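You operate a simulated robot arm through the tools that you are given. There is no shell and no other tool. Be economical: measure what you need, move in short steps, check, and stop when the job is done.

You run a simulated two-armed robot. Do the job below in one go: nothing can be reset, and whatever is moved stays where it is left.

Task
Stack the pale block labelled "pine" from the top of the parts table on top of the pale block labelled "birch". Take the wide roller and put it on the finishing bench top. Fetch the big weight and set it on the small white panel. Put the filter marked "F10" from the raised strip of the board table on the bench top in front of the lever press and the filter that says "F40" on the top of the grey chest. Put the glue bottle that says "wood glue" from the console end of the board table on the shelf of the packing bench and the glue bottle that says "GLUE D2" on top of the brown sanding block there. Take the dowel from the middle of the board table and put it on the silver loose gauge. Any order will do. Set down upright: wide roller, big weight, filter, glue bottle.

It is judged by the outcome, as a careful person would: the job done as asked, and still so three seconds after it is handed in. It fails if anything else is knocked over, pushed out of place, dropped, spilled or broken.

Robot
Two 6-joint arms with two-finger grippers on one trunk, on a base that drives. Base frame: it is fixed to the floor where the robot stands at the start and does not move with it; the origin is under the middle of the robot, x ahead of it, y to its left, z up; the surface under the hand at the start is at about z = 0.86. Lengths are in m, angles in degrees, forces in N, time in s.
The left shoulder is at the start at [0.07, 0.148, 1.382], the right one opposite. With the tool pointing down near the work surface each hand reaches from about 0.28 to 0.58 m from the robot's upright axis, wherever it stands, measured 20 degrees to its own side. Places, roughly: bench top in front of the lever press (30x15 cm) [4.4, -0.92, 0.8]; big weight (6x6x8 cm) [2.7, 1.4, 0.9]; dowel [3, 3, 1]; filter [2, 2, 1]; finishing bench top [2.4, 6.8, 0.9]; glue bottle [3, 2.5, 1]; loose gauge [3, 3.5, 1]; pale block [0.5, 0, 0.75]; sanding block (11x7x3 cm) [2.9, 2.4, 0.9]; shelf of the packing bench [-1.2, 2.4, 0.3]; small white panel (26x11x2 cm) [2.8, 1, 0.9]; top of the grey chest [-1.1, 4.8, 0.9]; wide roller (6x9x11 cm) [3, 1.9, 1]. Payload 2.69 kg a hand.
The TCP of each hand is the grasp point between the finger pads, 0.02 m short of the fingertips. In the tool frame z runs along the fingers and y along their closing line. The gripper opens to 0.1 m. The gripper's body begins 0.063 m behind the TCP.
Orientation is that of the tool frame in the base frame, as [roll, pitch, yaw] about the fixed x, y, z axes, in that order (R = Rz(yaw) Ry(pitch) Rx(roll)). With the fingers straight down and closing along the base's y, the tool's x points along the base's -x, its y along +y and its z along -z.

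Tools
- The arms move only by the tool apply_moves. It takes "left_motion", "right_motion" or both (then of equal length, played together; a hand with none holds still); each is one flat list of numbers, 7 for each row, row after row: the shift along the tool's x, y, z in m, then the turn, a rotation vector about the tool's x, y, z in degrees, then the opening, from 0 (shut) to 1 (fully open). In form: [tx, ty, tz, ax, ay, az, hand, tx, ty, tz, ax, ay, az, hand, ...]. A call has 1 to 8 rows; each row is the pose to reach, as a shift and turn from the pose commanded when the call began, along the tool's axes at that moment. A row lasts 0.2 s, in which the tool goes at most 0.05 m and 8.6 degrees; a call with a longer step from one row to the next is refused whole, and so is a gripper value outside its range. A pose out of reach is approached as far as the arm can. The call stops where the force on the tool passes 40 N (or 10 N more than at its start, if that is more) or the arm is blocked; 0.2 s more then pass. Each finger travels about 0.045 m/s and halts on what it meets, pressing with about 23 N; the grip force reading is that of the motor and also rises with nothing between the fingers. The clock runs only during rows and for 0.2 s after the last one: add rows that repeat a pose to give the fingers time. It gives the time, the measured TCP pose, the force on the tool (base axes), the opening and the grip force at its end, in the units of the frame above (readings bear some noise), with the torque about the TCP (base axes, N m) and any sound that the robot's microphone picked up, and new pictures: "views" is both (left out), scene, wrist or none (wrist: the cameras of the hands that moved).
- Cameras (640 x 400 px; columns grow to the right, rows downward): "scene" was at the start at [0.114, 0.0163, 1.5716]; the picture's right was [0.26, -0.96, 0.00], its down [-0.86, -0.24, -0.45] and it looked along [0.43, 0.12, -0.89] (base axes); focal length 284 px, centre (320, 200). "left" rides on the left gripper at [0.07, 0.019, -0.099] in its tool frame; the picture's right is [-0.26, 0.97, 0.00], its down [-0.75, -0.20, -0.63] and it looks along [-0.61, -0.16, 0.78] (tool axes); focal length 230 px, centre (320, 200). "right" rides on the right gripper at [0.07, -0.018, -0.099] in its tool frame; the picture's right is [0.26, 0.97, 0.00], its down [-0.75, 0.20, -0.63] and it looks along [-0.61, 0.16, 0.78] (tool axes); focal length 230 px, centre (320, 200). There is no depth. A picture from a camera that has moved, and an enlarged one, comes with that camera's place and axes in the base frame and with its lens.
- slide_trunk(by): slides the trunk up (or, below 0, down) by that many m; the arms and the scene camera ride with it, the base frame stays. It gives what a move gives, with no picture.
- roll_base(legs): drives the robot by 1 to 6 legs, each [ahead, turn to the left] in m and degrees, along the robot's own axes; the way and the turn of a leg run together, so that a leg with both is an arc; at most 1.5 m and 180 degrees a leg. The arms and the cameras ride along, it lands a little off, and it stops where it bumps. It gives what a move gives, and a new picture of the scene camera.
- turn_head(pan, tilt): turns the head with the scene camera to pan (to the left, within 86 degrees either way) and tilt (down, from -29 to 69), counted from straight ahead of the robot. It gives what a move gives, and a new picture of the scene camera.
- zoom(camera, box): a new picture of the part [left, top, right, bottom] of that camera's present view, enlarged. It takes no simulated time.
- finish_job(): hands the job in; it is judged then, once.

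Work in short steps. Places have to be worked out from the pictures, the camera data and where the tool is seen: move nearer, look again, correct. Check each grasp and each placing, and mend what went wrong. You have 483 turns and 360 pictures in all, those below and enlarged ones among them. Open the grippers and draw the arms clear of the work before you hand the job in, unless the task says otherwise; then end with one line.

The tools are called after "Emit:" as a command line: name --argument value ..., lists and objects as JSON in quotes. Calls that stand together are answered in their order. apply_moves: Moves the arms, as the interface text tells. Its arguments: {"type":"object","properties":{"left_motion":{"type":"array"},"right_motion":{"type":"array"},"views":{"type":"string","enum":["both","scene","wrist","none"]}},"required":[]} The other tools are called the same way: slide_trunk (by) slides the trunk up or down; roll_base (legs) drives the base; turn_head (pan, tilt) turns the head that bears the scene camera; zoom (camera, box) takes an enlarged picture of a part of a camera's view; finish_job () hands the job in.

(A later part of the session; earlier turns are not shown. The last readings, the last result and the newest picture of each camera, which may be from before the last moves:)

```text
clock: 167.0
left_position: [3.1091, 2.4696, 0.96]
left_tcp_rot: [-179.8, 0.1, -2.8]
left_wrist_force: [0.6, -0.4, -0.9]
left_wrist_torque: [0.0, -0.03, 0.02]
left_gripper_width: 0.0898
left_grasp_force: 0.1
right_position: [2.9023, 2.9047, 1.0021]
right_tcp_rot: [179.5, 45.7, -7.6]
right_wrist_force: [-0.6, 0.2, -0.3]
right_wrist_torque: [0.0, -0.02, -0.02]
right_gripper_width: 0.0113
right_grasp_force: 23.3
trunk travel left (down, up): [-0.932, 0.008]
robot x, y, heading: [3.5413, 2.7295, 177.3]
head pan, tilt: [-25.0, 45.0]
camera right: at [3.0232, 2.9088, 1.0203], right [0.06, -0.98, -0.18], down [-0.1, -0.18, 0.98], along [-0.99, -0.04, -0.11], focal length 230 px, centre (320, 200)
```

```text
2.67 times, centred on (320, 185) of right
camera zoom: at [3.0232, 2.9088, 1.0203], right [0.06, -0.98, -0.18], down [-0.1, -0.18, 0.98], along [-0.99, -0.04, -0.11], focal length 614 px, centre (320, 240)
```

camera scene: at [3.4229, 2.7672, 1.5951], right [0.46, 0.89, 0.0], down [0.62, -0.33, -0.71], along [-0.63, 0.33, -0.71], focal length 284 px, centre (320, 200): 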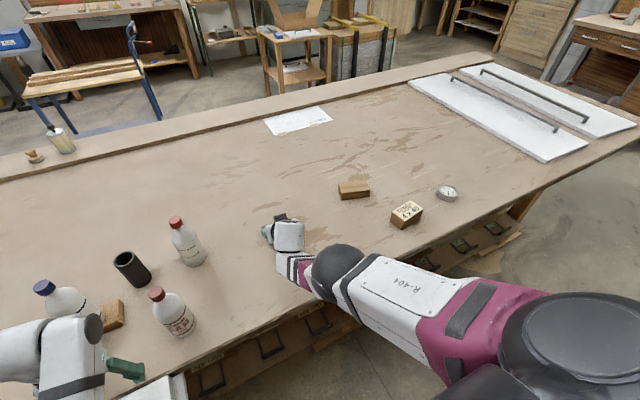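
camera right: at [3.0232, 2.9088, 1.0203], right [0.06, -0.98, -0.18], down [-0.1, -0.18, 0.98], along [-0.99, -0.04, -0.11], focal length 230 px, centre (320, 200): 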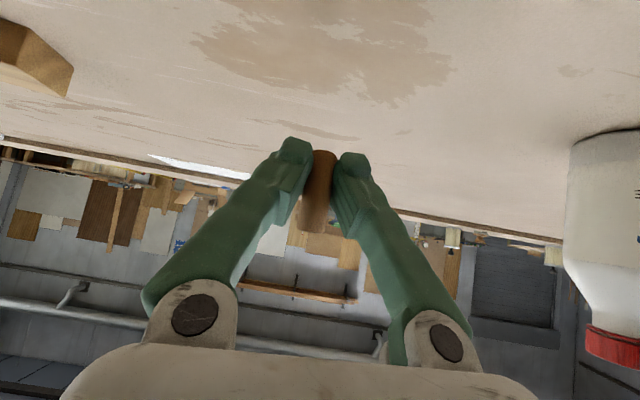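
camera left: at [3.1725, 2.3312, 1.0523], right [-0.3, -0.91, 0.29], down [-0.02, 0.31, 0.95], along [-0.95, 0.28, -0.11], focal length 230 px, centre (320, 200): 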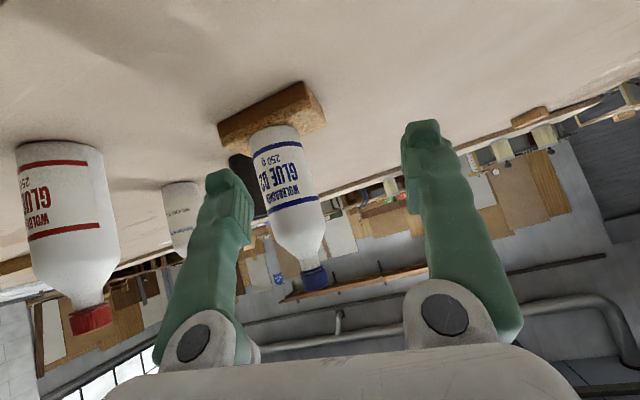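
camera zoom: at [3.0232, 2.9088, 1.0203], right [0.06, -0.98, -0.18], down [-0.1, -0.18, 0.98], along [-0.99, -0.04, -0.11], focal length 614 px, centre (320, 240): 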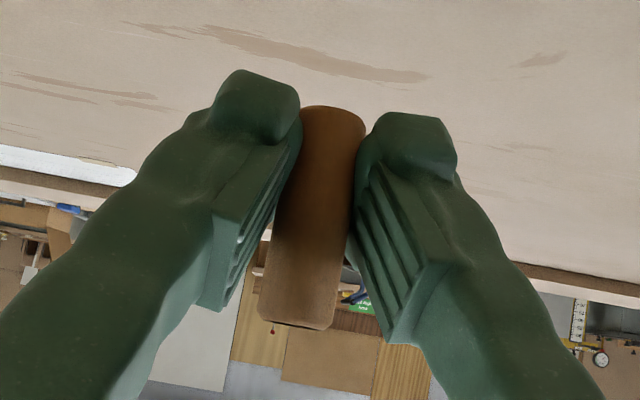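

The dowel is held upright. I back off and shift along the corridor to face the gauge.

Emit:
roll_base --legs '[[-0.2, 0], [0, -87], [0.59, 0], [0, 87], [0.1, 0]]'

Emit:
turn_head --pan -5 --tilt 50

```text
clock: 179.8
left_position: [3.2199, 3.0561, 0.963]
left_tcp_rot: [-179.7, 0.6, -3.0]
left_wrist_force: [-1.5, 0.1, -1.6]
left_wrist_torque: [0.03, -0.09, -0.05]
left_gripper_width: 0.0902
left_grasp_force: 0.0
right_position: [3.0142, 3.4912, 1.0046]
right_tcp_rot: [179.3, 46.0, -8.0]
right_wrist_force: [-0.9, -1.0, -2.2]
right_wrist_torque: [0.05, -0.02, -0.02]
right_gripper_width: 0.0113
right_grasp_force: 23.5
trunk travel left (down, up): [-0.932, 0.008]
robot x, y, heading: [3.6385, 3.3174, 177.2]
head pan, tilt: [-25.0, 45.0]
camera scene: at [3.5153, 3.3541, 1.586], right [0.47, 0.89, 0.0], down [0.63, -0.33, -0.71], along [-0.62, 0.33, -0.71], focal length 284 px, centre (320, 200)
```

scene: 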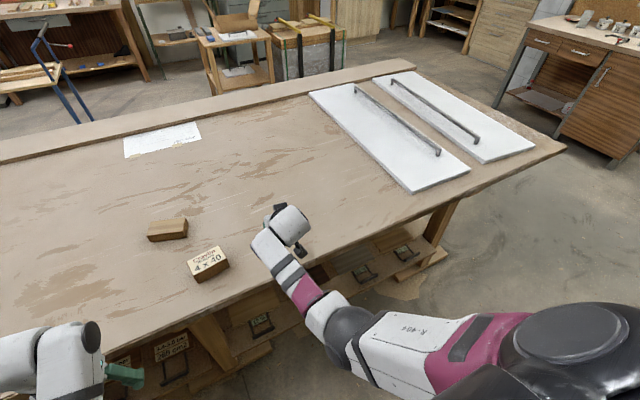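

```text
clock: 180.6
left_position: [3.2274, 3.0552, 0.9654]
left_tcp_rot: [-179.8, 1.1, -2.9]
left_wrist_force: [1.4, 0.8, 0.7]
left_wrist_torque: [-0.01, 0.04, -0.02]
left_gripper_width: 0.0899
left_grasp_force: 0.1
right_position: [3.0215, 3.4922, 1.0103]
right_tcp_rot: [179.1, 46.4, -8.0]
right_wrist_force: [0.0, 0.8, 0.5]
right_wrist_torque: [-0.01, 0.03, -0.01]
right_gripper_width: 0.0113
right_grasp_force: 22.8
trunk travel left (down, up): [-0.932, 0.008]
robot x, y, heading: [3.6391, 3.3183, 177.4]
head pan, tilt: [-5.0, 50.0]
camera scene: at [3.5236, 3.3262, 1.5805], right [0.14, 0.99, 0.0], down [0.76, -0.1, -0.65], along [-0.64, 0.09, -0.76], focal length 284 px, centre (320, 200)
```

scene: 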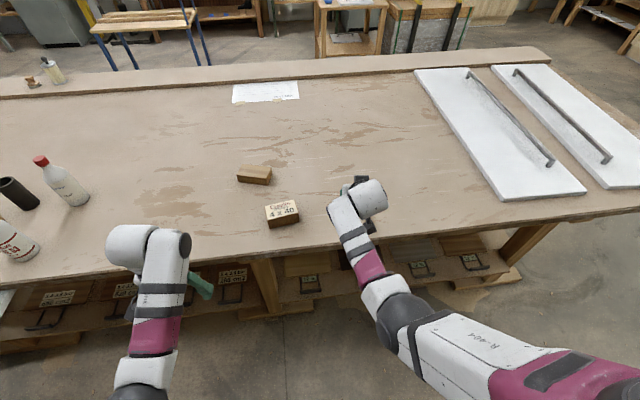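

I look through the right wrist camera at the gauge.

Emit:
apply_moves --right_motion '[0, 0, 0, 0, 0, 0, 0.05]' --views "wrist"

```text
clock: 181.0
left_position: [3.2203, 3.0563, 0.9644]
left_tcp_rot: [-179.7, 0.7, -2.9]
left_wrist_force: [-1.0, -1.0, 0.7]
left_wrist_torque: [0.01, 0.03, -0.01]
left_gripper_width: 0.0898
left_grasp_force: 0.1
right_position: [3.0152, 3.4925, 1.0057]
right_tcp_rot: [179.4, 46.2, -8.1]
right_wrist_force: [-0.6, 0.5, -0.4]
right_wrist_torque: [-0.02, -0.01, -0.01]
right_gripper_width: 0.0114
right_grasp_force: 22.9
trunk travel left (down, up): [-0.932, 0.008]
robot x, y, heading: [3.6397, 3.3154, 177.3]
head pan, tilt: [-5.0, 50.0]
camera right: at [3.1352, 3.4958, 1.0225], right [0.05, -0.98, -0.18], down [-0.09, -0.18, 0.98], along [-0.99, -0.03, -0.1], focal length 230 px, centre (320, 200)
```

right: 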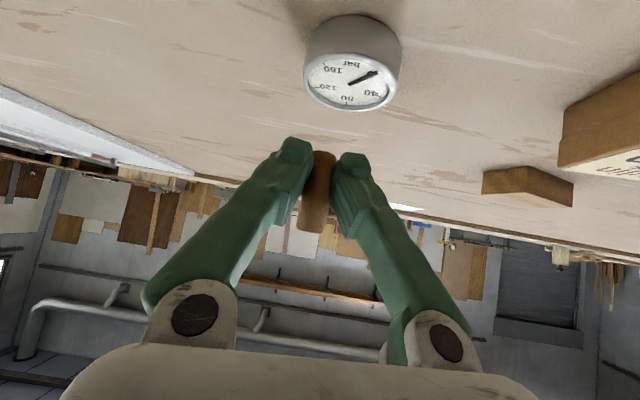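

Gauge face centre computes to ≈(3.002, 3.487). I move the dowel above it and lower 4 cm.

Emit:
apply_moves --right_motion '[-0.005, 0.005, 0.006, 0, 0, 0, 0.05, -0.0109, 0.0103, 0.0113, 0, 0, 0, 0.05, 0.0, 0.0103, 0.022, 0, 0, 0, 0.05, 0.01, 0.0103, 0.031, 0, 0, 0, 0.05, 0.018, 0.0103, 0.039, 0, 0, 0, 0.05, 0.018, 0.0103, 0.039, 0, 0, 0, 0.05]' --views "wrist"

Emit:
zoom --camera "right" --box '[240, 60, 400, 260]'

```text
clock: 182.4
left_position: [3.2234, 3.055, 0.9655]
left_tcp_rot: [-179.8, 0.8, -2.8]
left_wrist_force: [-0.4, -0.4, 0.5]
left_wrist_torque: [-0.01, 0.0, 0.02]
left_gripper_width: 0.09
left_grasp_force: 0.0
right_position: [3.0002, 3.4821, 0.9667]
right_tcp_rot: [179.3, 46.2, -8.1]
right_wrist_force: [0.2, 0.8, -0.4]
right_wrist_torque: [-0.01, 0.02, -0.01]
right_gripper_width: 0.0114
right_grasp_force: 23.1
trunk travel left (down, up): [-0.932, 0.008]
robot x, y, heading: [3.6384, 3.3123, 177.1]
head pan, tilt: [-5.0, 50.0]
camera right: at [3.1207, 3.4867, 0.9838], right [0.05, -0.98, -0.18], down [-0.09, -0.18, 0.98], along [-0.99, -0.03, -0.1], focal length 230 px, centre (320, 200)
```

right: 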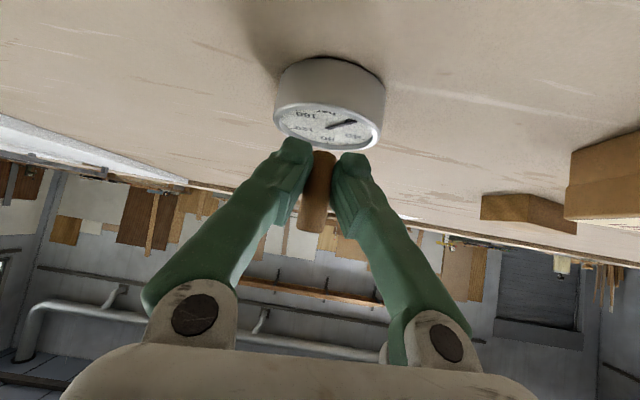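

```text
2.00 times, centred on (320, 160) of right
camera zoom: at [3.1207, 3.4867, 0.9838], right [0.05, -0.98, -0.18], down [-0.09, -0.18, 0.98], along [-0.99, -0.03, -0.1], focal length 460 px, centre (320, 280)
```

zoom: 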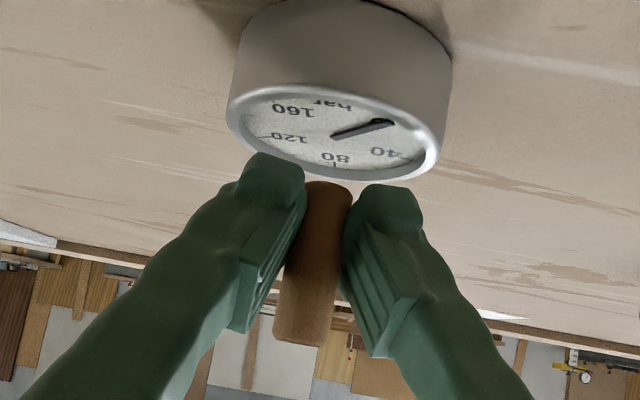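

I lower another 1 cm and re-check the relative position in the wrist view.

Emit:
apply_moves --right_motion '[0.0036, 0, 0.0035, 0, 0, 0, 0.05, 0.0072, 0, 0.007, 0, 0, 0, 0.05, 0.0072, 0, 0.007, 0, 0, 0, 0.05]' --views "none"

Emit:
zoom --camera "right" --box '[240, 60, 400, 260]'

Emit:
zoom --camera "scene" --box '[310, 150, 420, 250]'

```text
clock: 183.2
left_position: [3.2226, 3.0558, 0.9638]
left_tcp_rot: [-179.7, 0.8, -3.0]
left_wrist_force: [0.8, -1.0, 0.5]
left_wrist_torque: [0.03, 0.03, 0.0]
left_gripper_width: 0.0902
left_grasp_force: 0.0
right_position: [2.9999, 3.484, 0.9576]
right_tcp_rot: [179.2, 46.3, -8.1]
right_wrist_force: [0.0, -0.6, 0.3]
right_wrist_torque: [-0.03, -0.01, 0.01]
right_gripper_width: 0.0115
right_grasp_force: 23.1
trunk travel left (down, up): [-0.932, 0.008]
robot x, y, heading: [3.6369, 3.315, 177.1]
head pan, tilt: [-5.0, 50.0]
```

```text
2.00 times, centred on (320, 160) of right
camera zoom: at [3.1207, 3.4867, 0.974], right [0.05, -0.98, -0.18], down [-0.09, -0.18, 0.98], along [-0.99, -0.03, -0.1], focal length 460 px, centre (320, 280)
```

zoom: 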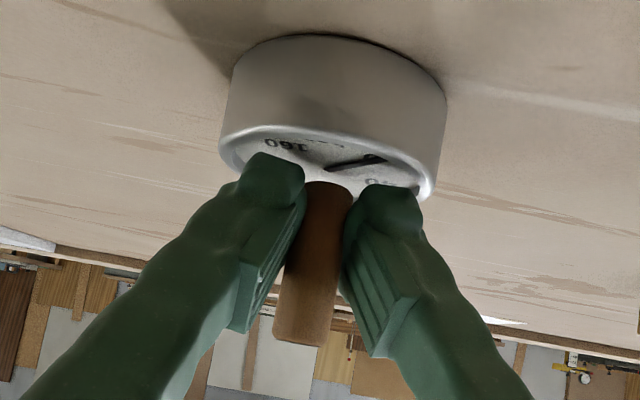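

```text
4.00 times, centred on (365, 200) of scene
camera zoom: at [3.5157, 3.3266, 1.5798], right [0.14, 0.99, 0.0], down [0.76, -0.1, -0.64], along [-0.64, 0.09, -0.77], focal length 1136 px, centre (140, 200)
```

zoom: 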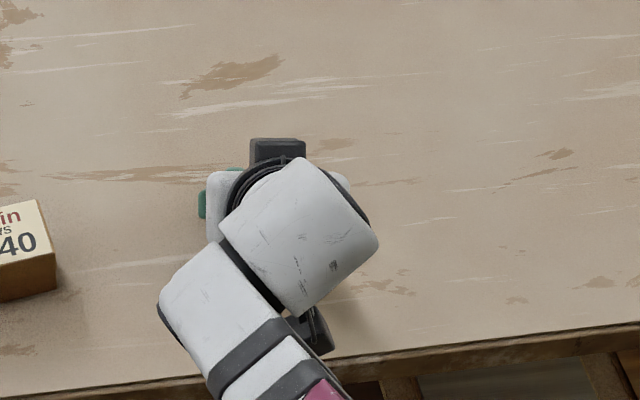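

The dowel bottom looks close to the dial. I lower in small steps watching force and view.

Emit:
apply_moves --right_motion '[0.0015, 0, 0.0014, 0, 0, 0, 0.05, 0.0029, 0, 0.0028, 0, 0, 0, 0.05, 0.0029, 0, 0.0028, 0, 0, 0, 0.05]' --views "none"

Emit:
zoom --camera "right" --box '[240, 60, 400, 260]'

```text
clock: 184.0
left_position: [3.2235, 3.0564, 0.9636]
left_tcp_rot: [-179.7, 0.7, -2.9]
left_wrist_force: [0.6, -0.3, 0.5]
left_wrist_torque: [0.0, 0.0, -0.01]
left_gripper_width: 0.0901
left_grasp_force: 0.1
right_position: [3.0, 3.4835, 0.9548]
right_tcp_rot: [179.3, 46.3, -7.9]
right_wrist_force: [-1.1, 1.0, 6.0]
right_wrist_torque: [0.04, 0.06, 0.02]
right_gripper_width: 0.0113
right_grasp_force: 22.8
trunk travel left (down, up): [-0.932, 0.008]
robot x, y, heading: [3.6387, 3.3146, 177.2]
head pan, tilt: [-5.0, 50.0]
```

```text
2.00 times, centred on (320, 160) of right
camera zoom: at [3.1209, 3.4865, 0.9713], right [0.05, -0.98, -0.18], down [-0.09, -0.18, 0.98], along [-1.0, -0.03, -0.09], focal length 460 px, centre (320, 280)
```

zoom: 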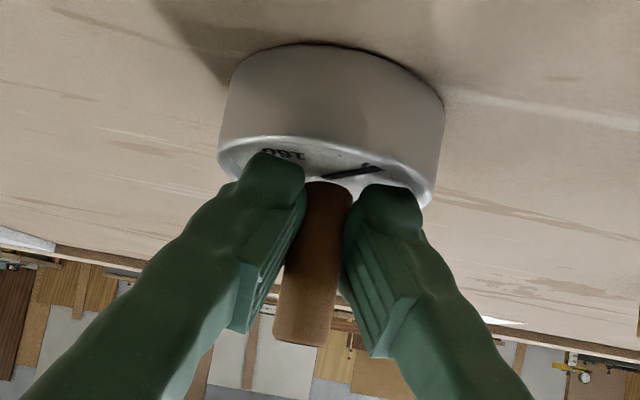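

Contact at about the dial height; the dowel stands a little beyond centre. I lift 4 mm, shift 1.2 cm back, and touch down again.

Emit:
apply_moves --right_motion '[-0.0029, 0, -0.0028, 0, 0, 0, 0.05, 0.0012, 0, -0.0072, 0, 0, 0, 0.05, 0.0054, 0, -0.0115, 0, 0, 0, 0.05, 0.007, 0, -0.01, 0, 0, 0, 0.05, 0.0083, 0, -0.0087, 0, 0, 0, 0.05, 0.0083, 0, -0.0087, 0, 0, 0, 0.05]' --views "none"

Emit:
zoom --camera "right" --box '[240, 60, 400, 260]'

```text
clock: 185.4
left_position: [3.2237, 3.0548, 0.9646]
left_tcp_rot: [-179.6, 0.9, -2.9]
left_wrist_force: [0.5, 0.2, 0.1]
left_wrist_torque: [-0.01, -0.04, -0.02]
left_gripper_width: 0.09
left_grasp_force: 0.0
right_position: [3.012, 3.4808, 0.9549]
right_tcp_rot: [179.3, 46.4, -8.0]
right_wrist_force: [-0.4, -0.3, 5.9]
right_wrist_torque: [0.03, 0.04, 0.01]
right_gripper_width: 0.0113
right_grasp_force: 22.6
trunk travel left (down, up): [-0.932, 0.008]
robot x, y, heading: [3.6389, 3.3149, 176.8]
head pan, tilt: [-5.0, 50.0]
```

```text
2.00 times, centred on (320, 160) of right
camera zoom: at [3.1328, 3.4853, 0.9713], right [0.05, -0.98, -0.18], down [-0.09, -0.18, 0.98], along [-0.99, -0.03, -0.09], focal length 460 px, centre (320, 280)
```

zoom: 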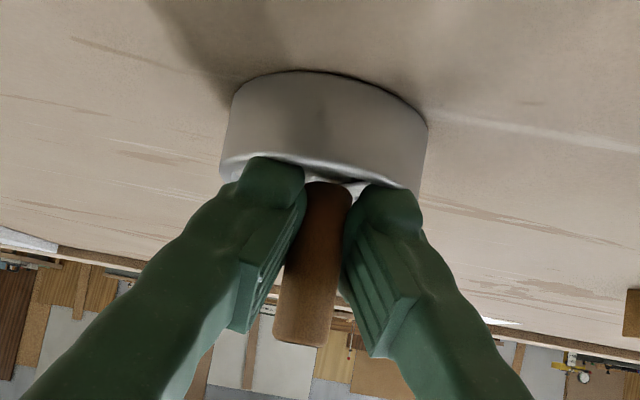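

Near the centre now. I relax slightly, open, and withdraw straight back.

Emit:
apply_moves --right_motion '[-0.0005, 0, -0.0005, 0, 0, 0, 0.15, -0.0005, 0, -0.0005, 0, 0, 0, 0.3, -0.0005, 0, -0.0005, 0, 0, 0, 0.6, -0.0005, 0, -0.0005, 0, 0, 0, 0.6, -0.0005, 0, -0.0005, 0, 0, 0, 0.6, 0.02, 0, -0.022, 0, 0, 0, 0.6, 0.04, 0, -0.045, 0, 0, 0, 0.6, 0.05, 0, -0.07, 0, 0, 0, 0.6]' --views "both"

Emit:
zoom --camera "scene" --box '[310, 150, 420, 250]'

```text
clock: 187.4
left_position: [3.2222, 3.058, 0.963]
left_tcp_rot: [-179.6, 0.7, -3.1]
left_wrist_force: [0.2, 0.2, 0.5]
left_wrist_torque: [0.04, 0.01, -0.01]
left_gripper_width: 0.09
left_grasp_force: 0.0
right_position: [3.0917, 3.5452, 0.9667]
right_tcp_rot: [-169.4, 47.5, -1.9]
right_wrist_force: [0.2, 0.6, 0.0]
right_wrist_torque: [0.0, 0.0, 0.0]
right_gripper_width: 0.0597
right_grasp_force: 0.1
trunk travel left (down, up): [-0.932, 0.008]
robot x, y, heading: [3.64, 3.3155, 177.2]
head pan, tilt: [-5.0, 50.0]
stopped in row 8 (right hand): the arm was blocked; the commanded pose is now the measured one
camera scene: at [3.5169, 3.3267, 1.5799], right [0.14, 0.99, 0.0], down [0.76, -0.1, -0.64], along [-0.64, 0.09, -0.77], focal length 284 px, centre (320, 200)
camera right: at [3.2122, 3.5423, 0.9835], right [0.01, -0.95, -0.31], down [-0.09, -0.31, 0.95], along [-1.0, 0.02, -0.09], focal length 230 px, centre (320, 200)
```

scene: 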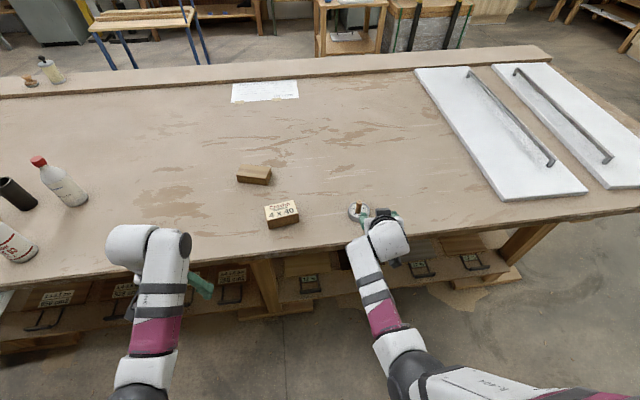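
right: 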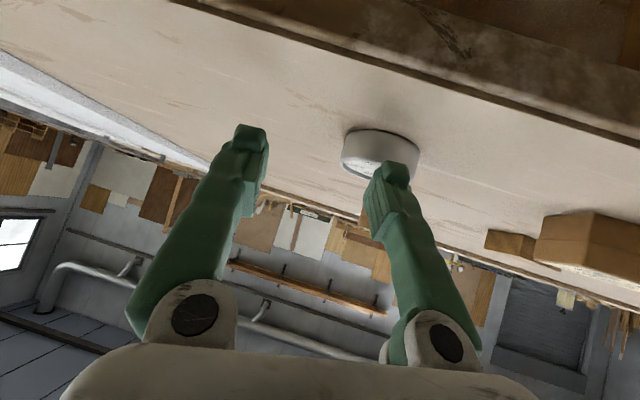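

```text
4.00 times, centred on (365, 200) of scene
camera zoom: at [3.5169, 3.3267, 1.5799], right [0.14, 0.99, 0.0], down [0.76, -0.1, -0.64], along [-0.64, 0.09, -0.77], focal length 1136 px, centre (140, 200)
```

zoom: 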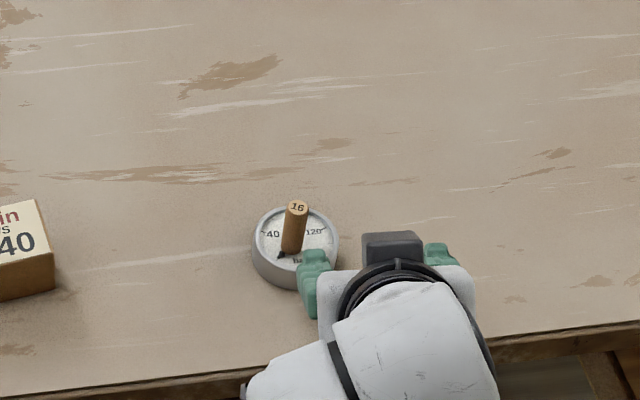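

The dowel stands on the gauge. The arm folded sideways at its inner limit, so I withdraw by backing the base straight away.

Emit:
roll_base --legs '[[-0.12, 0]]'

Emit:
zoom --camera "scene" --box '[310, 130, 420, 230]'

```text
clock: 188.6
left_position: [3.3377, 3.0514, 0.9616]
left_tcp_rot: [-179.8, 0.6, -3.0]
left_wrist_force: [0.2, -0.7, -0.4]
left_wrist_torque: [-0.05, -0.03, 0.0]
left_gripper_width: 0.0902
left_grasp_force: 0.1
right_position: [3.2066, 3.5386, 0.9651]
right_tcp_rot: [-169.6, 47.3, -1.8]
right_wrist_force: [0.6, 0.3, 0.0]
right_wrist_torque: [-0.01, -0.01, -0.03]
right_gripper_width: 0.0601
right_grasp_force: 0.0
trunk travel left (down, up): [-0.932, 0.008]
robot x, y, heading: [3.7601, 3.3117, 177.1]
head pan, tilt: [-5.0, 50.0]
camera scene: at [3.629, 3.3213, 1.5793], right [0.14, 0.99, 0.0], down [0.76, -0.1, -0.64], along [-0.63, 0.09, -0.77], focal length 284 px, centre (320, 200)
```

scene: 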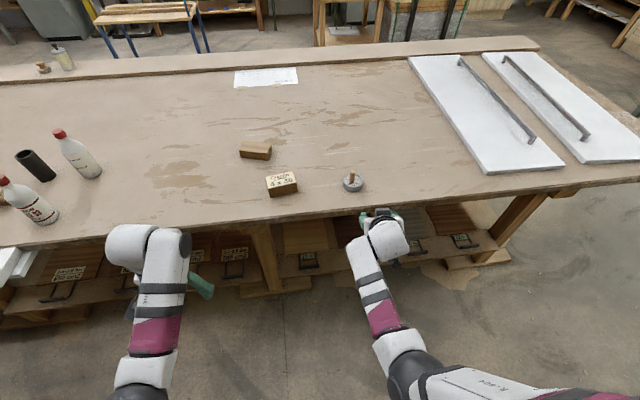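

```text
4.00 times, centred on (365, 180) of scene
camera zoom: at [3.629, 3.3213, 1.5793], right [0.14, 0.99, 0.0], down [0.76, -0.1, -0.64], along [-0.63, 0.09, -0.77], focal length 1136 px, centre (140, 280)
```

zoom: 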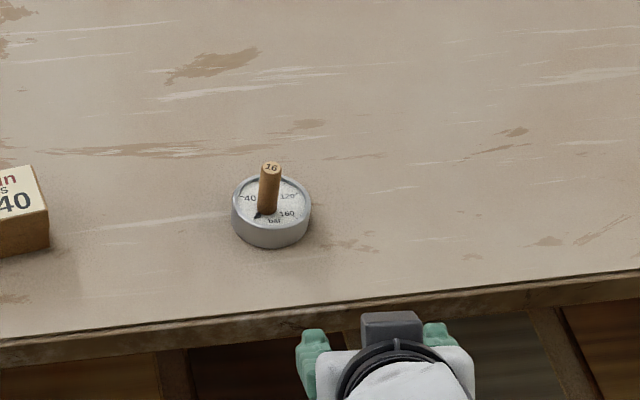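

Dowel stands well. I tuck the right hand back to tool-down before driving.

Emit:
apply_moves --right_motion '[0.013, -0.007, -0.0135, -1, 6, 0.1, 0.9, 0.026, -0.014, -0.027, -1.9, 11.9, 0.2, 0.9, 0.039, -0.021, -0.04, -2.9, 17.9, 0.2, 0.9, 0.052, -0.028, -0.054, -3.9, 23.8, 0.3, 0.9, 0.064, -0.035, -0.067, -4.8, 29.8, 0.4, 0.9, 0.077, -0.042, -0.081, -5.8, 35.7, 0.5, 1, 0.09, -0.049, -0.094, -6.7, 41.7, 0.5, 1, 0.103, -0.056, -0.1076, -7.7, 47.6, 0.6, 1]' --views "none"

```text
clock: 190.4
left_position: [3.3404, 3.0506, 0.9647]
left_tcp_rot: [-179.8, 0.8, -3.0]
left_wrist_force: [0.5, -0.8, 0.9]
left_wrist_torque: [0.01, -0.02, -0.02]
left_gripper_width: 0.0897
left_grasp_force: 0.0
right_position: [3.367, 3.5704, 0.9719]
right_tcp_rot: [179.9, 0.1, -7.1]
right_wrist_force: [-0.1, -0.3, 1.4]
right_wrist_torque: [-0.02, 0.0, -0.02]
right_gripper_width: 0.1001
right_grasp_force: 0.1
trunk travel left (down, up): [-0.932, 0.008]
robot x, y, heading: [3.7573, 3.3073, 177.1]
head pan, tilt: [-5.0, 50.0]
```

Now I drive to face the WOOD GLUE bottle diagonally (heading about 200°), turning well away from the bottles.

Emit:
roll_base --legs '[[0, 86.6], [0.52, 0], [0, -63.7], [0.1, 0]]'

Emit:
turn_head --pan -5 --tilt 50

```text
clock: 200.7
left_position: [3.3455, 2.3518, 0.9686]
left_tcp_rot: [-179.7, 1.7, 20.7]
left_wrist_force: [0.3, 0.2, -0.1]
left_wrist_torque: [0.0, 0.03, -0.02]
left_gripper_width: 0.0901
left_grasp_force: 0.1
right_position: [3.1608, 2.8357, 0.9769]
right_tcp_rot: [179.9, 1.0, 16.4]
right_wrist_force: [0.5, -0.7, -0.3]
right_wrist_torque: [-0.02, 0.0, -0.03]
right_gripper_width: 0.1
right_grasp_force: 0.1
trunk travel left (down, up): [-0.932, 0.008]
robot x, y, heading: [3.611, 2.7492, -159.5]
head pan, tilt: [-5.0, 50.0]
camera scene: at [3.5088, 2.7162, 1.581], right [-0.27, 0.96, 0.0], down [0.73, 0.21, -0.65], along [-0.63, -0.18, -0.76], focal length 284 px, centre (320, 200)
```

scene: 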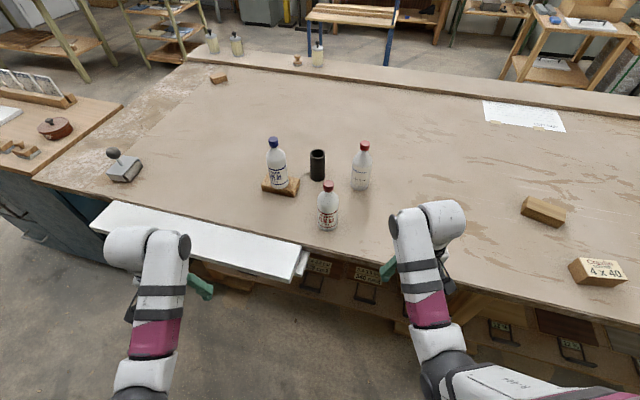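

```text
clock: 201.3
left_position: [3.3381, 2.3495, 0.9665]
left_tcp_rot: [-179.7, 1.1, 20.6]
left_wrist_force: [0.7, -0.8, -1.3]
left_wrist_torque: [0.0, 0.03, -0.02]
left_gripper_width: 0.0897
left_grasp_force: 0.1
right_position: [3.1542, 2.8346, 0.9732]
right_tcp_rot: [-180.0, 0.4, 16.4]
right_wrist_force: [-0.2, 0.8, -0.2]
right_wrist_torque: [-0.02, 0.02, 0.01]
right_gripper_width: 0.0999
right_grasp_force: 0.1
trunk travel left (down, up): [-0.932, 0.008]
robot x, y, heading: [3.6133, 2.7507, -159.6]
head pan, tilt: [-5.0, 50.0]
camera scene: at [3.4975, 2.712, 1.5801], right [-0.27, 0.96, 0.0], down [0.74, 0.21, -0.64], along [-0.62, -0.17, -0.76], focal length 284 px, centre (320, 200)
```

scene: 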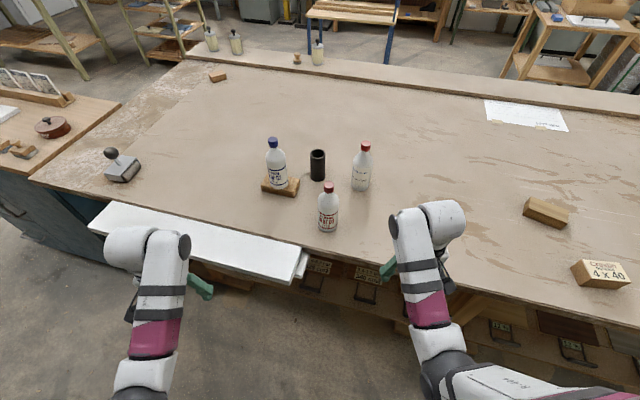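

WOOD GLUE at ≈(2.869, 2.67). I bring the right hand into a tilted pre-grasp, 10 cm short of it.

Emit:
apply_moves --right_motion '[-0.01, 0.005, -0.01, 0, -5.6, 0, 1, -0.035, 0.012, -0.02, 0, -11.2, 0, 1, -0.065, 0.02, -0.03, 0, -16.8, 0, 1, -0.095, 0.03, -0.03, 0, -22.4, 0, 1, -0.125, 0.042, -0.025, 0, -28, 0, 1, -0.155, 0.054, -0.02, 0, -33.6, 0, 1, -0.187, 0.066, -0.015, 0, -39.2, 0, 1, -0.2198, 0.0777, -0.012, 0, -45, 0, 1]' --views "wrist"

```text
clock: 203.1
left_position: [3.3358, 2.3471, 0.9639]
left_tcp_rot: [-179.7, 0.8, 20.6]
left_wrist_force: [0.2, 0.1, -0.1]
left_wrist_torque: [-0.01, -0.05, 0.02]
left_gripper_width: 0.0898
left_grasp_force: 0.0
right_position: [2.9638, 2.6962, 0.985]
right_tcp_rot: [180.0, 45.4, 16.4]
right_wrist_force: [-0.8, -0.6, -0.1]
right_wrist_torque: [-0.02, 0.01, 0.02]
right_gripper_width: 0.1001
right_grasp_force: 0.0
trunk travel left (down, up): [-0.932, 0.008]
robot x, y, heading: [3.6158, 2.7494, -159.2]
head pan, tilt: [-5.0, 50.0]
camera right: at [3.0716, 2.7475, 1.0044], right [0.45, -0.88, -0.18], down [-0.02, -0.21, 0.98], along [-0.89, -0.43, -0.11], focal length 230 px, centre (320, 200)
```

right: 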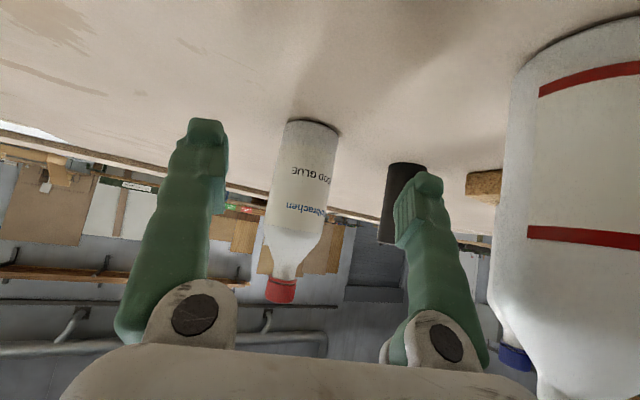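

Aligned. I advance 0.1 m.

Emit:
apply_moves --right_motion '[-0.0175, -0.003, 0.018, 0, 0, 0, 1, -0.035, -0.005, 0.036, 0, 0, 0, 1, -0.0525, -0.005, 0.054, 0, 0, 0, 1, -0.0702, -0.005, 0.0712, 0, 0, 0, 1, -0.0702, -0.005, 0.0712, 0, 0, 0, 1]' --views "wrist"

```text
clock: 204.3
left_position: [3.3368, 2.3488, 0.9645]
left_tcp_rot: [-179.7, 1.0, 20.7]
left_wrist_force: [0.5, 0.4, -0.4]
left_wrist_torque: [-0.01, 0.01, 0.01]
left_gripper_width: 0.0898
left_grasp_force: 0.0
right_position: [2.8968, 2.68, 0.9883]
right_tcp_rot: [179.9, 45.3, 16.4]
right_wrist_force: [0.0, -0.2, 0.4]
right_wrist_torque: [0.0, 0.0, 0.01]
right_gripper_width: 0.1
right_grasp_force: 0.1
right hand out of reach, approached as far as the arm can: row 3, 4, 5
trunk travel left (down, up): [-0.932, 0.008]
robot x, y, heading: [3.6117, 2.7467, -159.0]
head pan, tilt: [-5.0, 50.0]
camera right: at [3.0056, 2.7321, 1.0072], right [0.45, -0.88, -0.18], down [-0.02, -0.21, 0.98], along [-0.89, -0.43, -0.11], focal length 230 px, centre (320, 200)
```

right: 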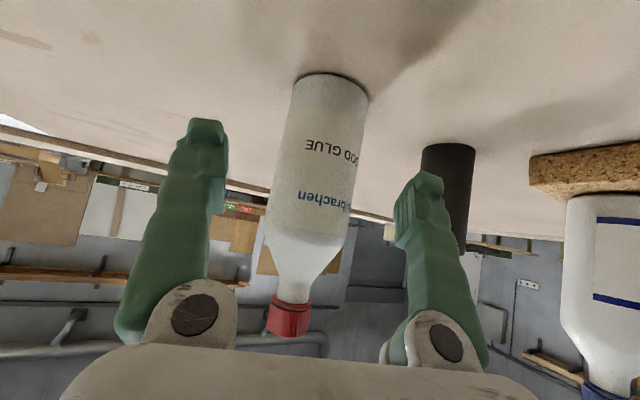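

3 cm short; I nudge the base forward.

Emit:
roll_base --legs '[[0.032, 0]]'

Emit:
apply_moves --right_motion '[0, 0, 0, 0, 0, 0, 1]' --views "wrist"

```text
clock: 205.1
left_position: [3.3118, 2.3393, 0.9669]
left_tcp_rot: [-179.7, 1.1, 20.6]
left_wrist_force: [-0.1, 0.5, -0.2]
left_wrist_torque: [0.02, -0.02, -0.02]
left_gripper_width: 0.0897
left_grasp_force: 0.0
right_position: [2.8692, 2.6693, 0.9914]
right_tcp_rot: [179.9, 45.6, 16.4]
right_wrist_force: [0.4, 0.1, 0.3]
right_wrist_torque: [-0.01, 0.02, 0.01]
right_gripper_width: 0.1001
right_grasp_force: 0.0
trunk travel left (down, up): [-0.932, 0.008]
robot x, y, heading: [3.582, 2.738, -159.3]
head pan, tilt: [-5.0, 50.0]
camera scene: at [3.4688, 2.7012, 1.5801], right [-0.27, 0.96, 0.0], down [0.74, 0.21, -0.65], along [-0.62, -0.18, -0.76], focal length 284 px, centre (320, 200)
```

scene: 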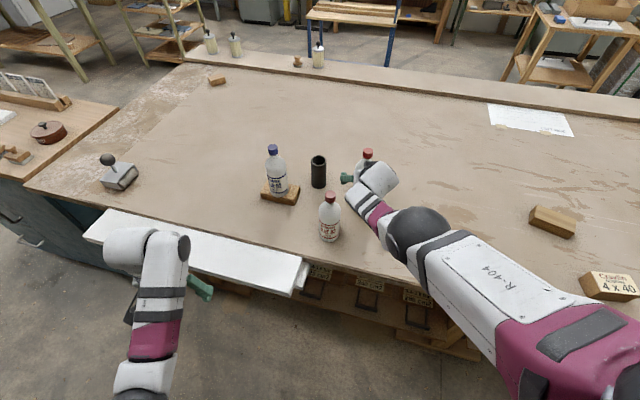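

```text
clock: 205.5
left_position: [3.3044, 2.3362, 0.9635]
left_tcp_rot: [-179.7, 0.9, 20.6]
left_wrist_force: [-0.1, -0.8, 0.0]
left_wrist_torque: [0.01, -0.03, 0.04]
left_gripper_width: 0.0898
left_grasp_force: 0.0
right_position: [2.8633, 2.6667, 0.9851]
right_tcp_rot: [-179.9, 45.3, 16.6]
right_wrist_force: [-0.3, -0.1, -0.4]
right_wrist_torque: [0.0, 0.02, 0.02]
right_gripper_width: 0.1002
right_grasp_force: 0.1
trunk travel left (down, up): [-0.932, 0.008]
robot x, y, heading: [3.5778, 2.7394, -159.2]
head pan, tilt: [-5.0, 50.0]
camera right: at [2.972, 2.7186, 1.0039], right [0.45, -0.88, -0.18], down [-0.02, -0.22, 0.98], along [-0.89, -0.43, -0.12], focal length 230 px, centre (320, 200)
```

right: 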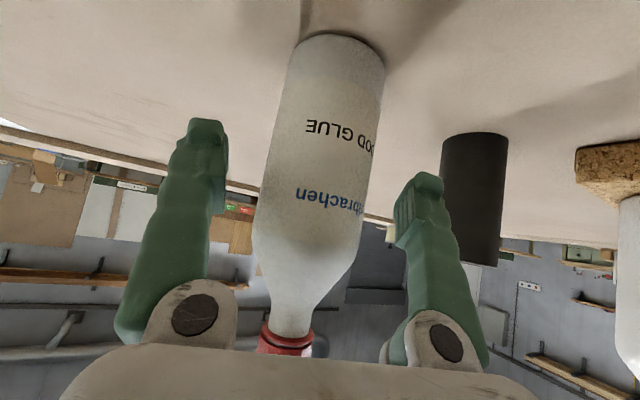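

The bottle is between the pads. Closing.

Emit:
apply_moves --right_motion '[0, 0, 0, 0, 0, 0, 0.75, 0, 0, 0, 0, 0, 0, 0.5, 0, 0, 0, 0, 0, 0, 0.4, 0, 0, 0, 0, 0, 0, 0.4, 0, 0, 0, 0, 0, 0, 0.4]' --views "wrist"

```text
clock: 206.7
left_position: [3.3103, 2.3379, 0.9642]
left_tcp_rot: [-179.8, 1.1, 20.6]
left_wrist_force: [-0.4, 0.1, -0.3]
left_wrist_torque: [0.02, -0.01, -0.01]
left_gripper_width: 0.0897
left_grasp_force: 0.0
right_position: [2.8663, 2.6677, 0.987]
right_tcp_rot: [180.0, 45.3, 16.4]
right_wrist_force: [0.9, 0.0, 0.5]
right_wrist_torque: [-0.02, 0.04, 0.0]
right_gripper_width: 0.0558
right_grasp_force: 23.2
trunk travel left (down, up): [-0.932, 0.008]
robot x, y, heading: [3.5798, 2.7405, -159.1]
head pan, tilt: [-5.0, 50.0]
camera right: at [2.9762, 2.7201, 1.0064], right [0.45, -0.88, -0.18], down [-0.02, -0.21, 0.98], along [-0.89, -0.43, -0.11], focal length 230 px, centre (320, 200)
```

right: 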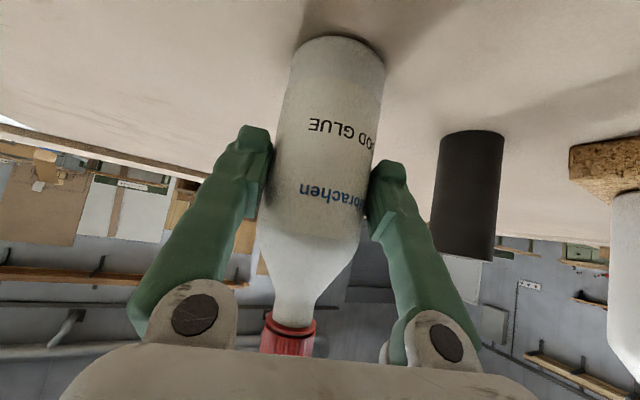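

Gripped (0.056). I lift 7 cm and back the base off.

Emit:
apply_moves --right_motion '[-0.014, 0, -0.014, 0, 0, 0, 0.4, -0.028, 0, -0.028, 0, 0, 0, 0.4, -0.042, 0, -0.042, 0, 0, 0, 0.4, -0.05, 0, -0.05, 0, 0, 0, 0.4, -0.05, 0, -0.05, 0, 0, 0, 0.4]' --views "none"

Emit:
roll_base --legs '[[-0.18, 0]]'

```text
clock: 207.9
left_position: [3.3088, 2.3369, 0.9655]
left_tcp_rot: [-179.7, 1.0, 20.6]
left_wrist_force: [0.4, 0.2, 0.1]
left_wrist_torque: [0.0, 0.0, -0.02]
left_gripper_width: 0.0902
left_grasp_force: 0.1
right_position: [2.8675, 2.6682, 1.0579]
right_tcp_rot: [179.9, 45.4, 16.5]
right_wrist_force: [-0.1, 0.4, -3.7]
right_wrist_torque: [0.01, -0.05, 0.01]
right_gripper_width: 0.0557
right_grasp_force: 23.0
trunk travel left (down, up): [-0.932, 0.008]
robot x, y, heading: [3.5829, 2.7375, -159.1]
head pan, tilt: [-5.0, 50.0]
```

```text
clock: 209.4
left_position: [3.477, 2.4015, 0.966]
left_tcp_rot: [-179.8, 1.0, 20.6]
left_wrist_force: [0.3, -0.8, -0.7]
left_wrist_torque: [0.01, -0.03, 0.0]
left_gripper_width: 0.0898
left_grasp_force: 0.0
right_position: [3.0364, 2.7336, 1.0581]
right_tcp_rot: [-180.0, 45.4, 16.4]
right_wrist_force: [-0.2, 0.5, -3.0]
right_wrist_torque: [0.02, -0.07, 0.0]
right_gripper_width: 0.0558
right_grasp_force: 22.9
trunk travel left (down, up): [-0.932, 0.008]
robot x, y, heading: [3.7503, 2.8019, -159.2]
head pan, tilt: [-5.0, 50.0]
camera scene: at [3.6323, 2.7634, 1.5797], right [-0.27, 0.96, 0.0], down [0.74, 0.21, -0.64], along [-0.62, -0.17, -0.77], focal length 284 px, centre (320, 200)
```

scene: 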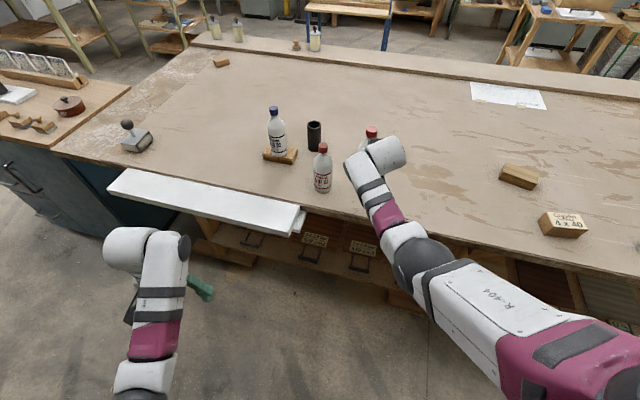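

Before swinging round I raise the held bottle higher so it clears the other bottles.

Emit:
apply_moves --right_motion '[-0.018, 0, -0.018, 0, 0, 0, 0.4, -0.036, 0, -0.036, 0, 0, 0, 0.4, -0.054, 0, -0.054, 0, 0, 0, 0.4, -0.072, 0, -0.072, 0, 0, 0, 0.4, -0.09, 0, -0.09, 0, 0, 0, 0.4, -0.1, 0, -0.1, 0, 0, 0, 0.4]' --views "wrist"

```text
clock: 210.8
left_position: [3.4783, 2.4027, 0.966]
left_tcp_rot: [-179.7, 1.1, 20.6]
left_wrist_force: [-0.1, 0.0, 0.2]
left_wrist_torque: [-0.01, -0.04, 0.02]
left_gripper_width: 0.0899
left_grasp_force: 0.0
right_position: [3.0388, 2.7331, 1.1989]
right_tcp_rot: [179.9, 45.5, 16.4]
right_wrist_force: [0.2, -0.8, -2.6]
right_wrist_torque: [0.04, -0.02, -0.04]
right_gripper_width: 0.0557
right_grasp_force: 23.2
trunk travel left (down, up): [-0.932, 0.008]
robot x, y, heading: [3.7496, 2.8028, -159.5]
head pan, tilt: [-5.0, 50.0]
camera right: at [3.1471, 2.7857, 1.2178], right [0.45, -0.88, -0.18], down [-0.02, -0.21, 0.98], along [-0.89, -0.43, -0.11], focal length 230 px, centre (320, 200)
```

right: 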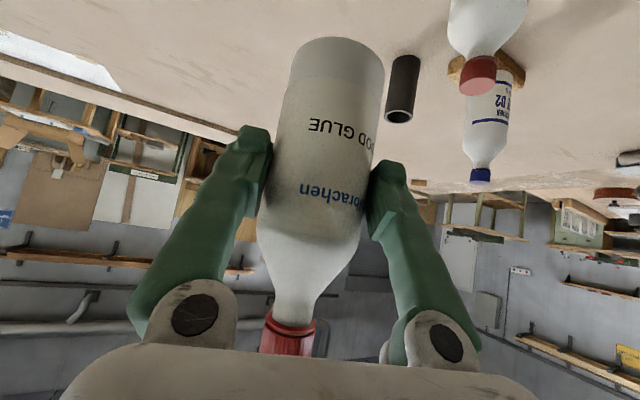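

Bottle now clears everything. I also raise the left hand into a tilted high pose so turning clears the cabinet items.

Emit:
apply_moves --left_motion '[-0.02, 0, -0.02, 0, -5.6, 0, 0.9, -0.05, 0, -0.035, 0, -11.2, 0, 0.9, -0.08, 0, -0.055, 0, -16.8, 0, 0.9, -0.11, 0, -0.08, 0, -22.4, 0, 0.9, -0.135, 0, -0.1, 0, -28, 0, 0.9, -0.16, 0, -0.125, 0, -33.6, 0, 0.9, -0.18, 0, -0.15, 0, -39.2, 0, 0.9, -0.2, 0, -0.17, 0, -45, 0, 0.9]' --views "none"

Emit:
roll_base --legs '[[0, 57.5], [1.36, 0]]'

```text
clock: 212.6
left_position: [3.2927, 2.3322, 1.1391]
left_tcp_rot: [-179.5, 46.1, 20.9]
left_wrist_force: [-0.8, -0.5, -0.3]
left_wrist_torque: [0.02, -0.01, -0.01]
left_gripper_width: 0.0901
left_grasp_force: 0.1
right_position: [3.0381, 2.7329, 1.198]
right_tcp_rot: [179.9, 45.5, 16.4]
right_wrist_force: [-0.5, -0.6, -3.3]
right_wrist_torque: [0.01, -0.05, -0.01]
right_gripper_width: 0.0562
right_grasp_force: 22.8
trunk travel left (down, up): [-0.932, 0.008]
robot x, y, heading: [3.749, 2.8052, -159.2]
head pan, tilt: [-5.0, 50.0]
```

```text
clock: 222.0
left_position: [3.6046, 0.8304, 1.1387]
left_tcp_rot: [-179.6, 46.1, 77.9]
left_wrist_force: [0.3, 0.8, 0.4]
left_wrist_torque: [-0.01, -0.01, 0.0]
left_gripper_width: 0.0896
left_grasp_force: 0.0
right_position: [3.1279, 0.8334, 1.1997]
right_tcp_rot: [179.9, 45.5, 73.4]
right_wrist_force: [0.2, -0.3, -3.3]
right_wrist_torque: [0.09, 0.0, 0.01]
right_gripper_width: 0.0557
right_grasp_force: 23.0
trunk travel left (down, up): [-0.932, 0.008]
robot x, y, heading: [3.4597, 1.4696, -102.0]
head pan, tilt: [-5.0, 50.0]
camera scene: at [3.4276, 1.3461, 1.5798], right [-0.96, 0.3, 0.0], down [0.23, 0.73, -0.64], along [-0.19, -0.61, -0.77], focal length 284 px, centre (320, 200)
```

scene: 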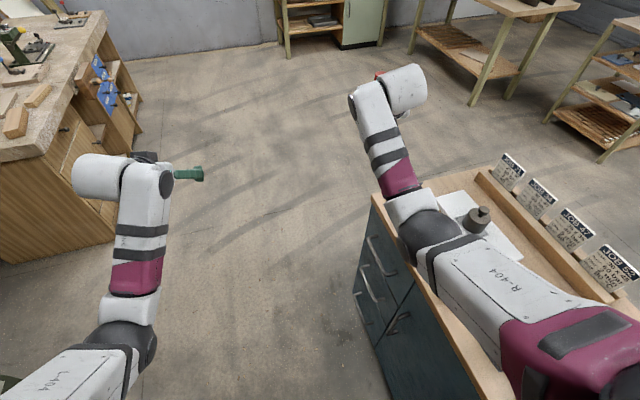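

Now I turn to heading about 125° to face the roller.

Emit:
roll_base --legs '[[0, -133]]'

Emit:
turn_head --pan 10 --tilt 50

```text
clock: 227.9
left_position: [2.8872, 1.7965, 1.1395]
left_tcp_rot: [-179.7, 46.0, -54.8]
left_wrist_force: [-0.5, 0.8, 0.2]
left_wrist_torque: [0.04, 0.0, 0.0]
left_gripper_width: 0.0899
left_grasp_force: 0.0
right_position: [3.2135, 2.143, 1.1995]
right_tcp_rot: [-180.0, 45.4, -59.3]
right_wrist_force: [0.2, -0.1, -3.8]
right_wrist_torque: [-0.06, -0.03, 0.01]
right_gripper_width: 0.0558
right_grasp_force: 23.2
trunk travel left (down, up): [-0.932, 0.008]
robot x, y, heading: [3.456, 1.4682, 125.0]
head pan, tilt: [-5.0, 50.0]
camera scene: at [3.393, 1.5771, 1.5797], right [0.87, 0.5, 0.0], down [0.38, -0.66, -0.64], along [-0.32, 0.56, -0.77], focal length 284 px, centre (320, 200)
```

scene: 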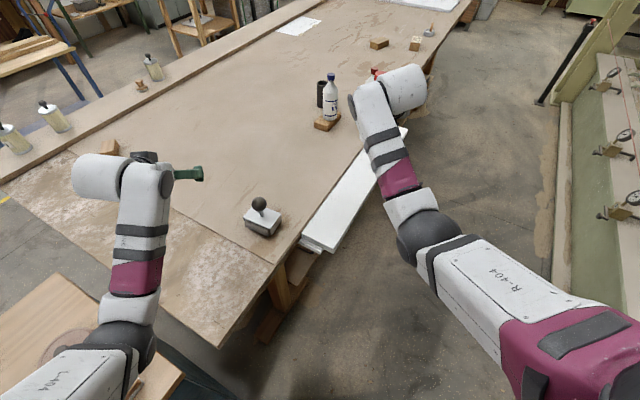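

```text
clock: 228.6
left_position: [2.8884, 1.7963, 1.1398]
left_tcp_rot: [-179.7, 46.0, -54.8]
left_wrist_force: [-0.3, 0.5, 0.4]
left_wrist_torque: [0.01, 0.02, 0.0]
left_gripper_width: 0.0901
left_grasp_force: 0.1
right_position: [3.2145, 2.1445, 1.197]
right_tcp_rot: [179.9, 45.3, -59.3]
right_wrist_force: [0.8, 0.9, -3.6]
right_wrist_torque: [-0.04, 0.01, -0.01]
right_gripper_width: 0.0558
right_grasp_force: 22.8
trunk travel left (down, up): [-0.932, 0.008]
robot x, y, heading: [3.4621, 1.4659, 125.3]
head pan, tilt: [10.0, 50.0]
camera scene: at [3.3775, 1.5651, 1.5797], right [0.71, 0.71, 0.0], down [0.54, -0.54, -0.64], along [-0.45, 0.45, -0.77], focal length 284 px, centre (320, 200)
```

scene: 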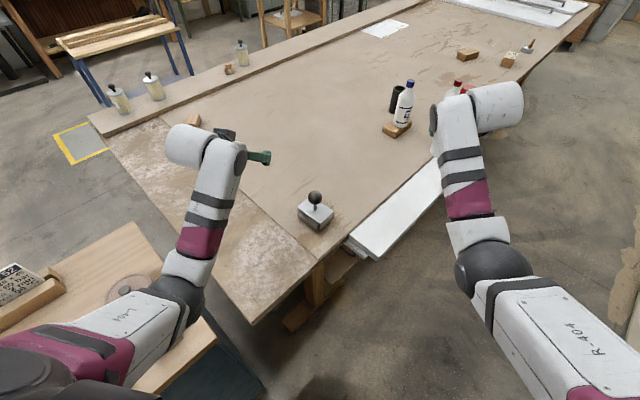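

Clear view of the roller; I zoom in on it.

Emit:
zoom --camera "scene" --box '[275, 175, 355, 240]'

```text
6.15 times, centred on (315, 208) of scene
camera zoom: at [3.3775, 1.5651, 1.5797], right [0.71, 0.71, 0.0], down [0.54, -0.54, -0.64], along [-0.45, 0.45, -0.77], focal length 1748 px, centre (351, 154)
```

zoom: 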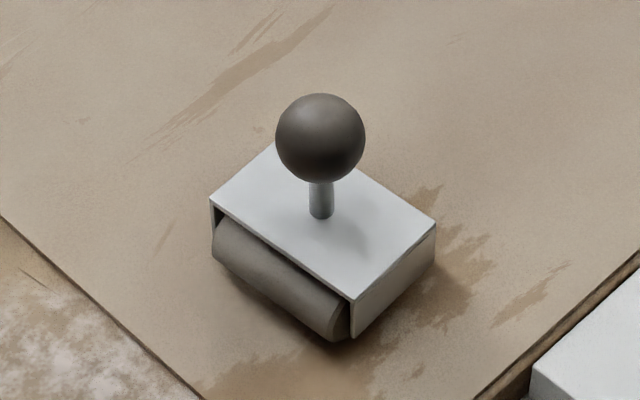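

The roller's ball handle is at about (3.013, 1.907, 0.995), 4 cm across. I back the base 6 cm for better reach and bring the left hand above the ball.

Emit:
roll_base --legs '[[-0.06, 0]]'

Emit:
apply_moves --left_motion '[0, -0.03, 0.01, 0, 0, 0, 1, -0.003, -0.06, 0.025, 0, 0, 0, 1, -0.006, -0.09, 0.04, 0, 0, 0, 1, -0.01, -0.12, 0.06, 0, 0, 0, 1, -0.0179, -0.145, 0.08, 0, 0, 0, 1, -0.0179, -0.166, 0.0905, 0, 0, 0, 1]' --views "both"

```text
clock: 229.6
left_position: [2.9171, 1.7568, 1.1326]
left_tcp_rot: [-179.6, 45.4, -54.8]
left_wrist_force: [-1.0, -0.4, -0.7]
left_wrist_torque: [-0.04, 0.01, 0.0]
left_gripper_width: 0.09
left_grasp_force: 0.0
right_position: [3.2436, 2.1039, 1.1904]
right_tcp_rot: [-180.0, 44.8, -59.4]
right_wrist_force: [0.0, 1.8, -3.6]
right_wrist_torque: [-0.04, -0.03, -0.03]
right_gripper_width: 0.0558
right_grasp_force: 22.8
trunk travel left (down, up): [-0.932, 0.008]
robot x, y, heading: [3.4891, 1.4181, 125.0]
head pan, tilt: [10.0, 50.0]
camera scene: at [3.4032, 1.5284, 1.5785], right [0.71, 0.71, 0.0], down [0.55, -0.55, -0.63], along [-0.45, 0.45, -0.77], focal length 284 px, centre (320, 200)
```

scene: 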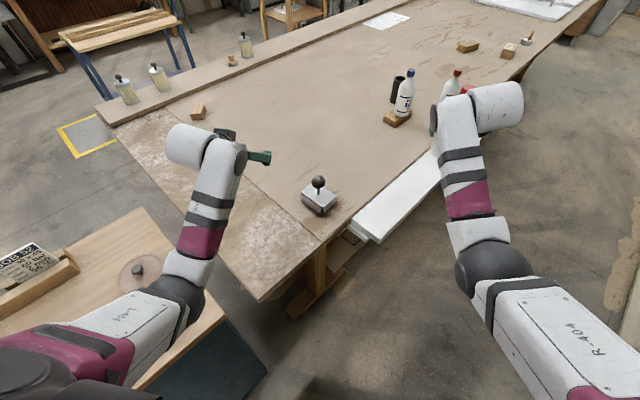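

```text
clock: 231.0
left_position: [3.0159, 1.9056, 1.0876]
left_tcp_rot: [-179.7, 46.0, -54.9]
left_wrist_force: [0.9, -1.2, 0.2]
left_wrist_torque: [0.0, 0.0, -0.01]
left_gripper_width: 0.1
left_grasp_force: 0.1
right_position: [3.2505, 2.0952, 1.1965]
right_tcp_rot: [180.0, 45.2, -59.5]
right_wrist_force: [0.3, -0.6, -2.8]
right_wrist_torque: [-0.01, -0.01, 0.03]
right_gripper_width: 0.0559
right_grasp_force: 23.5
trunk travel left (down, up): [-0.932, 0.008]
robot x, y, heading: [3.4956, 1.4168, 124.9]
head pan, tilt: [10.0, 50.0]
camera scene: at [3.4135, 1.5161, 1.5796], right [0.71, 0.71, 0.0], down [0.54, -0.54, -0.64], along [-0.45, 0.45, -0.77], focal length 284 px, centre (320, 200)
camera left: at [3.0687, 1.7976, 1.107], right [-0.9, -0.41, 0.18], down [0.12, 0.17, 0.98], along [-0.43, 0.9, -0.1], focal length 230 px, centre (320, 200)
```

scene: 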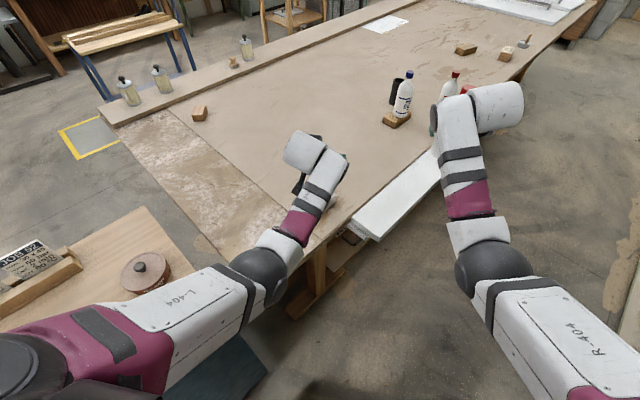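
left: 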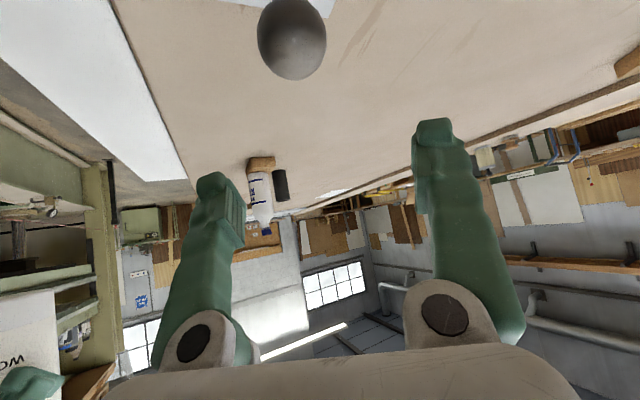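

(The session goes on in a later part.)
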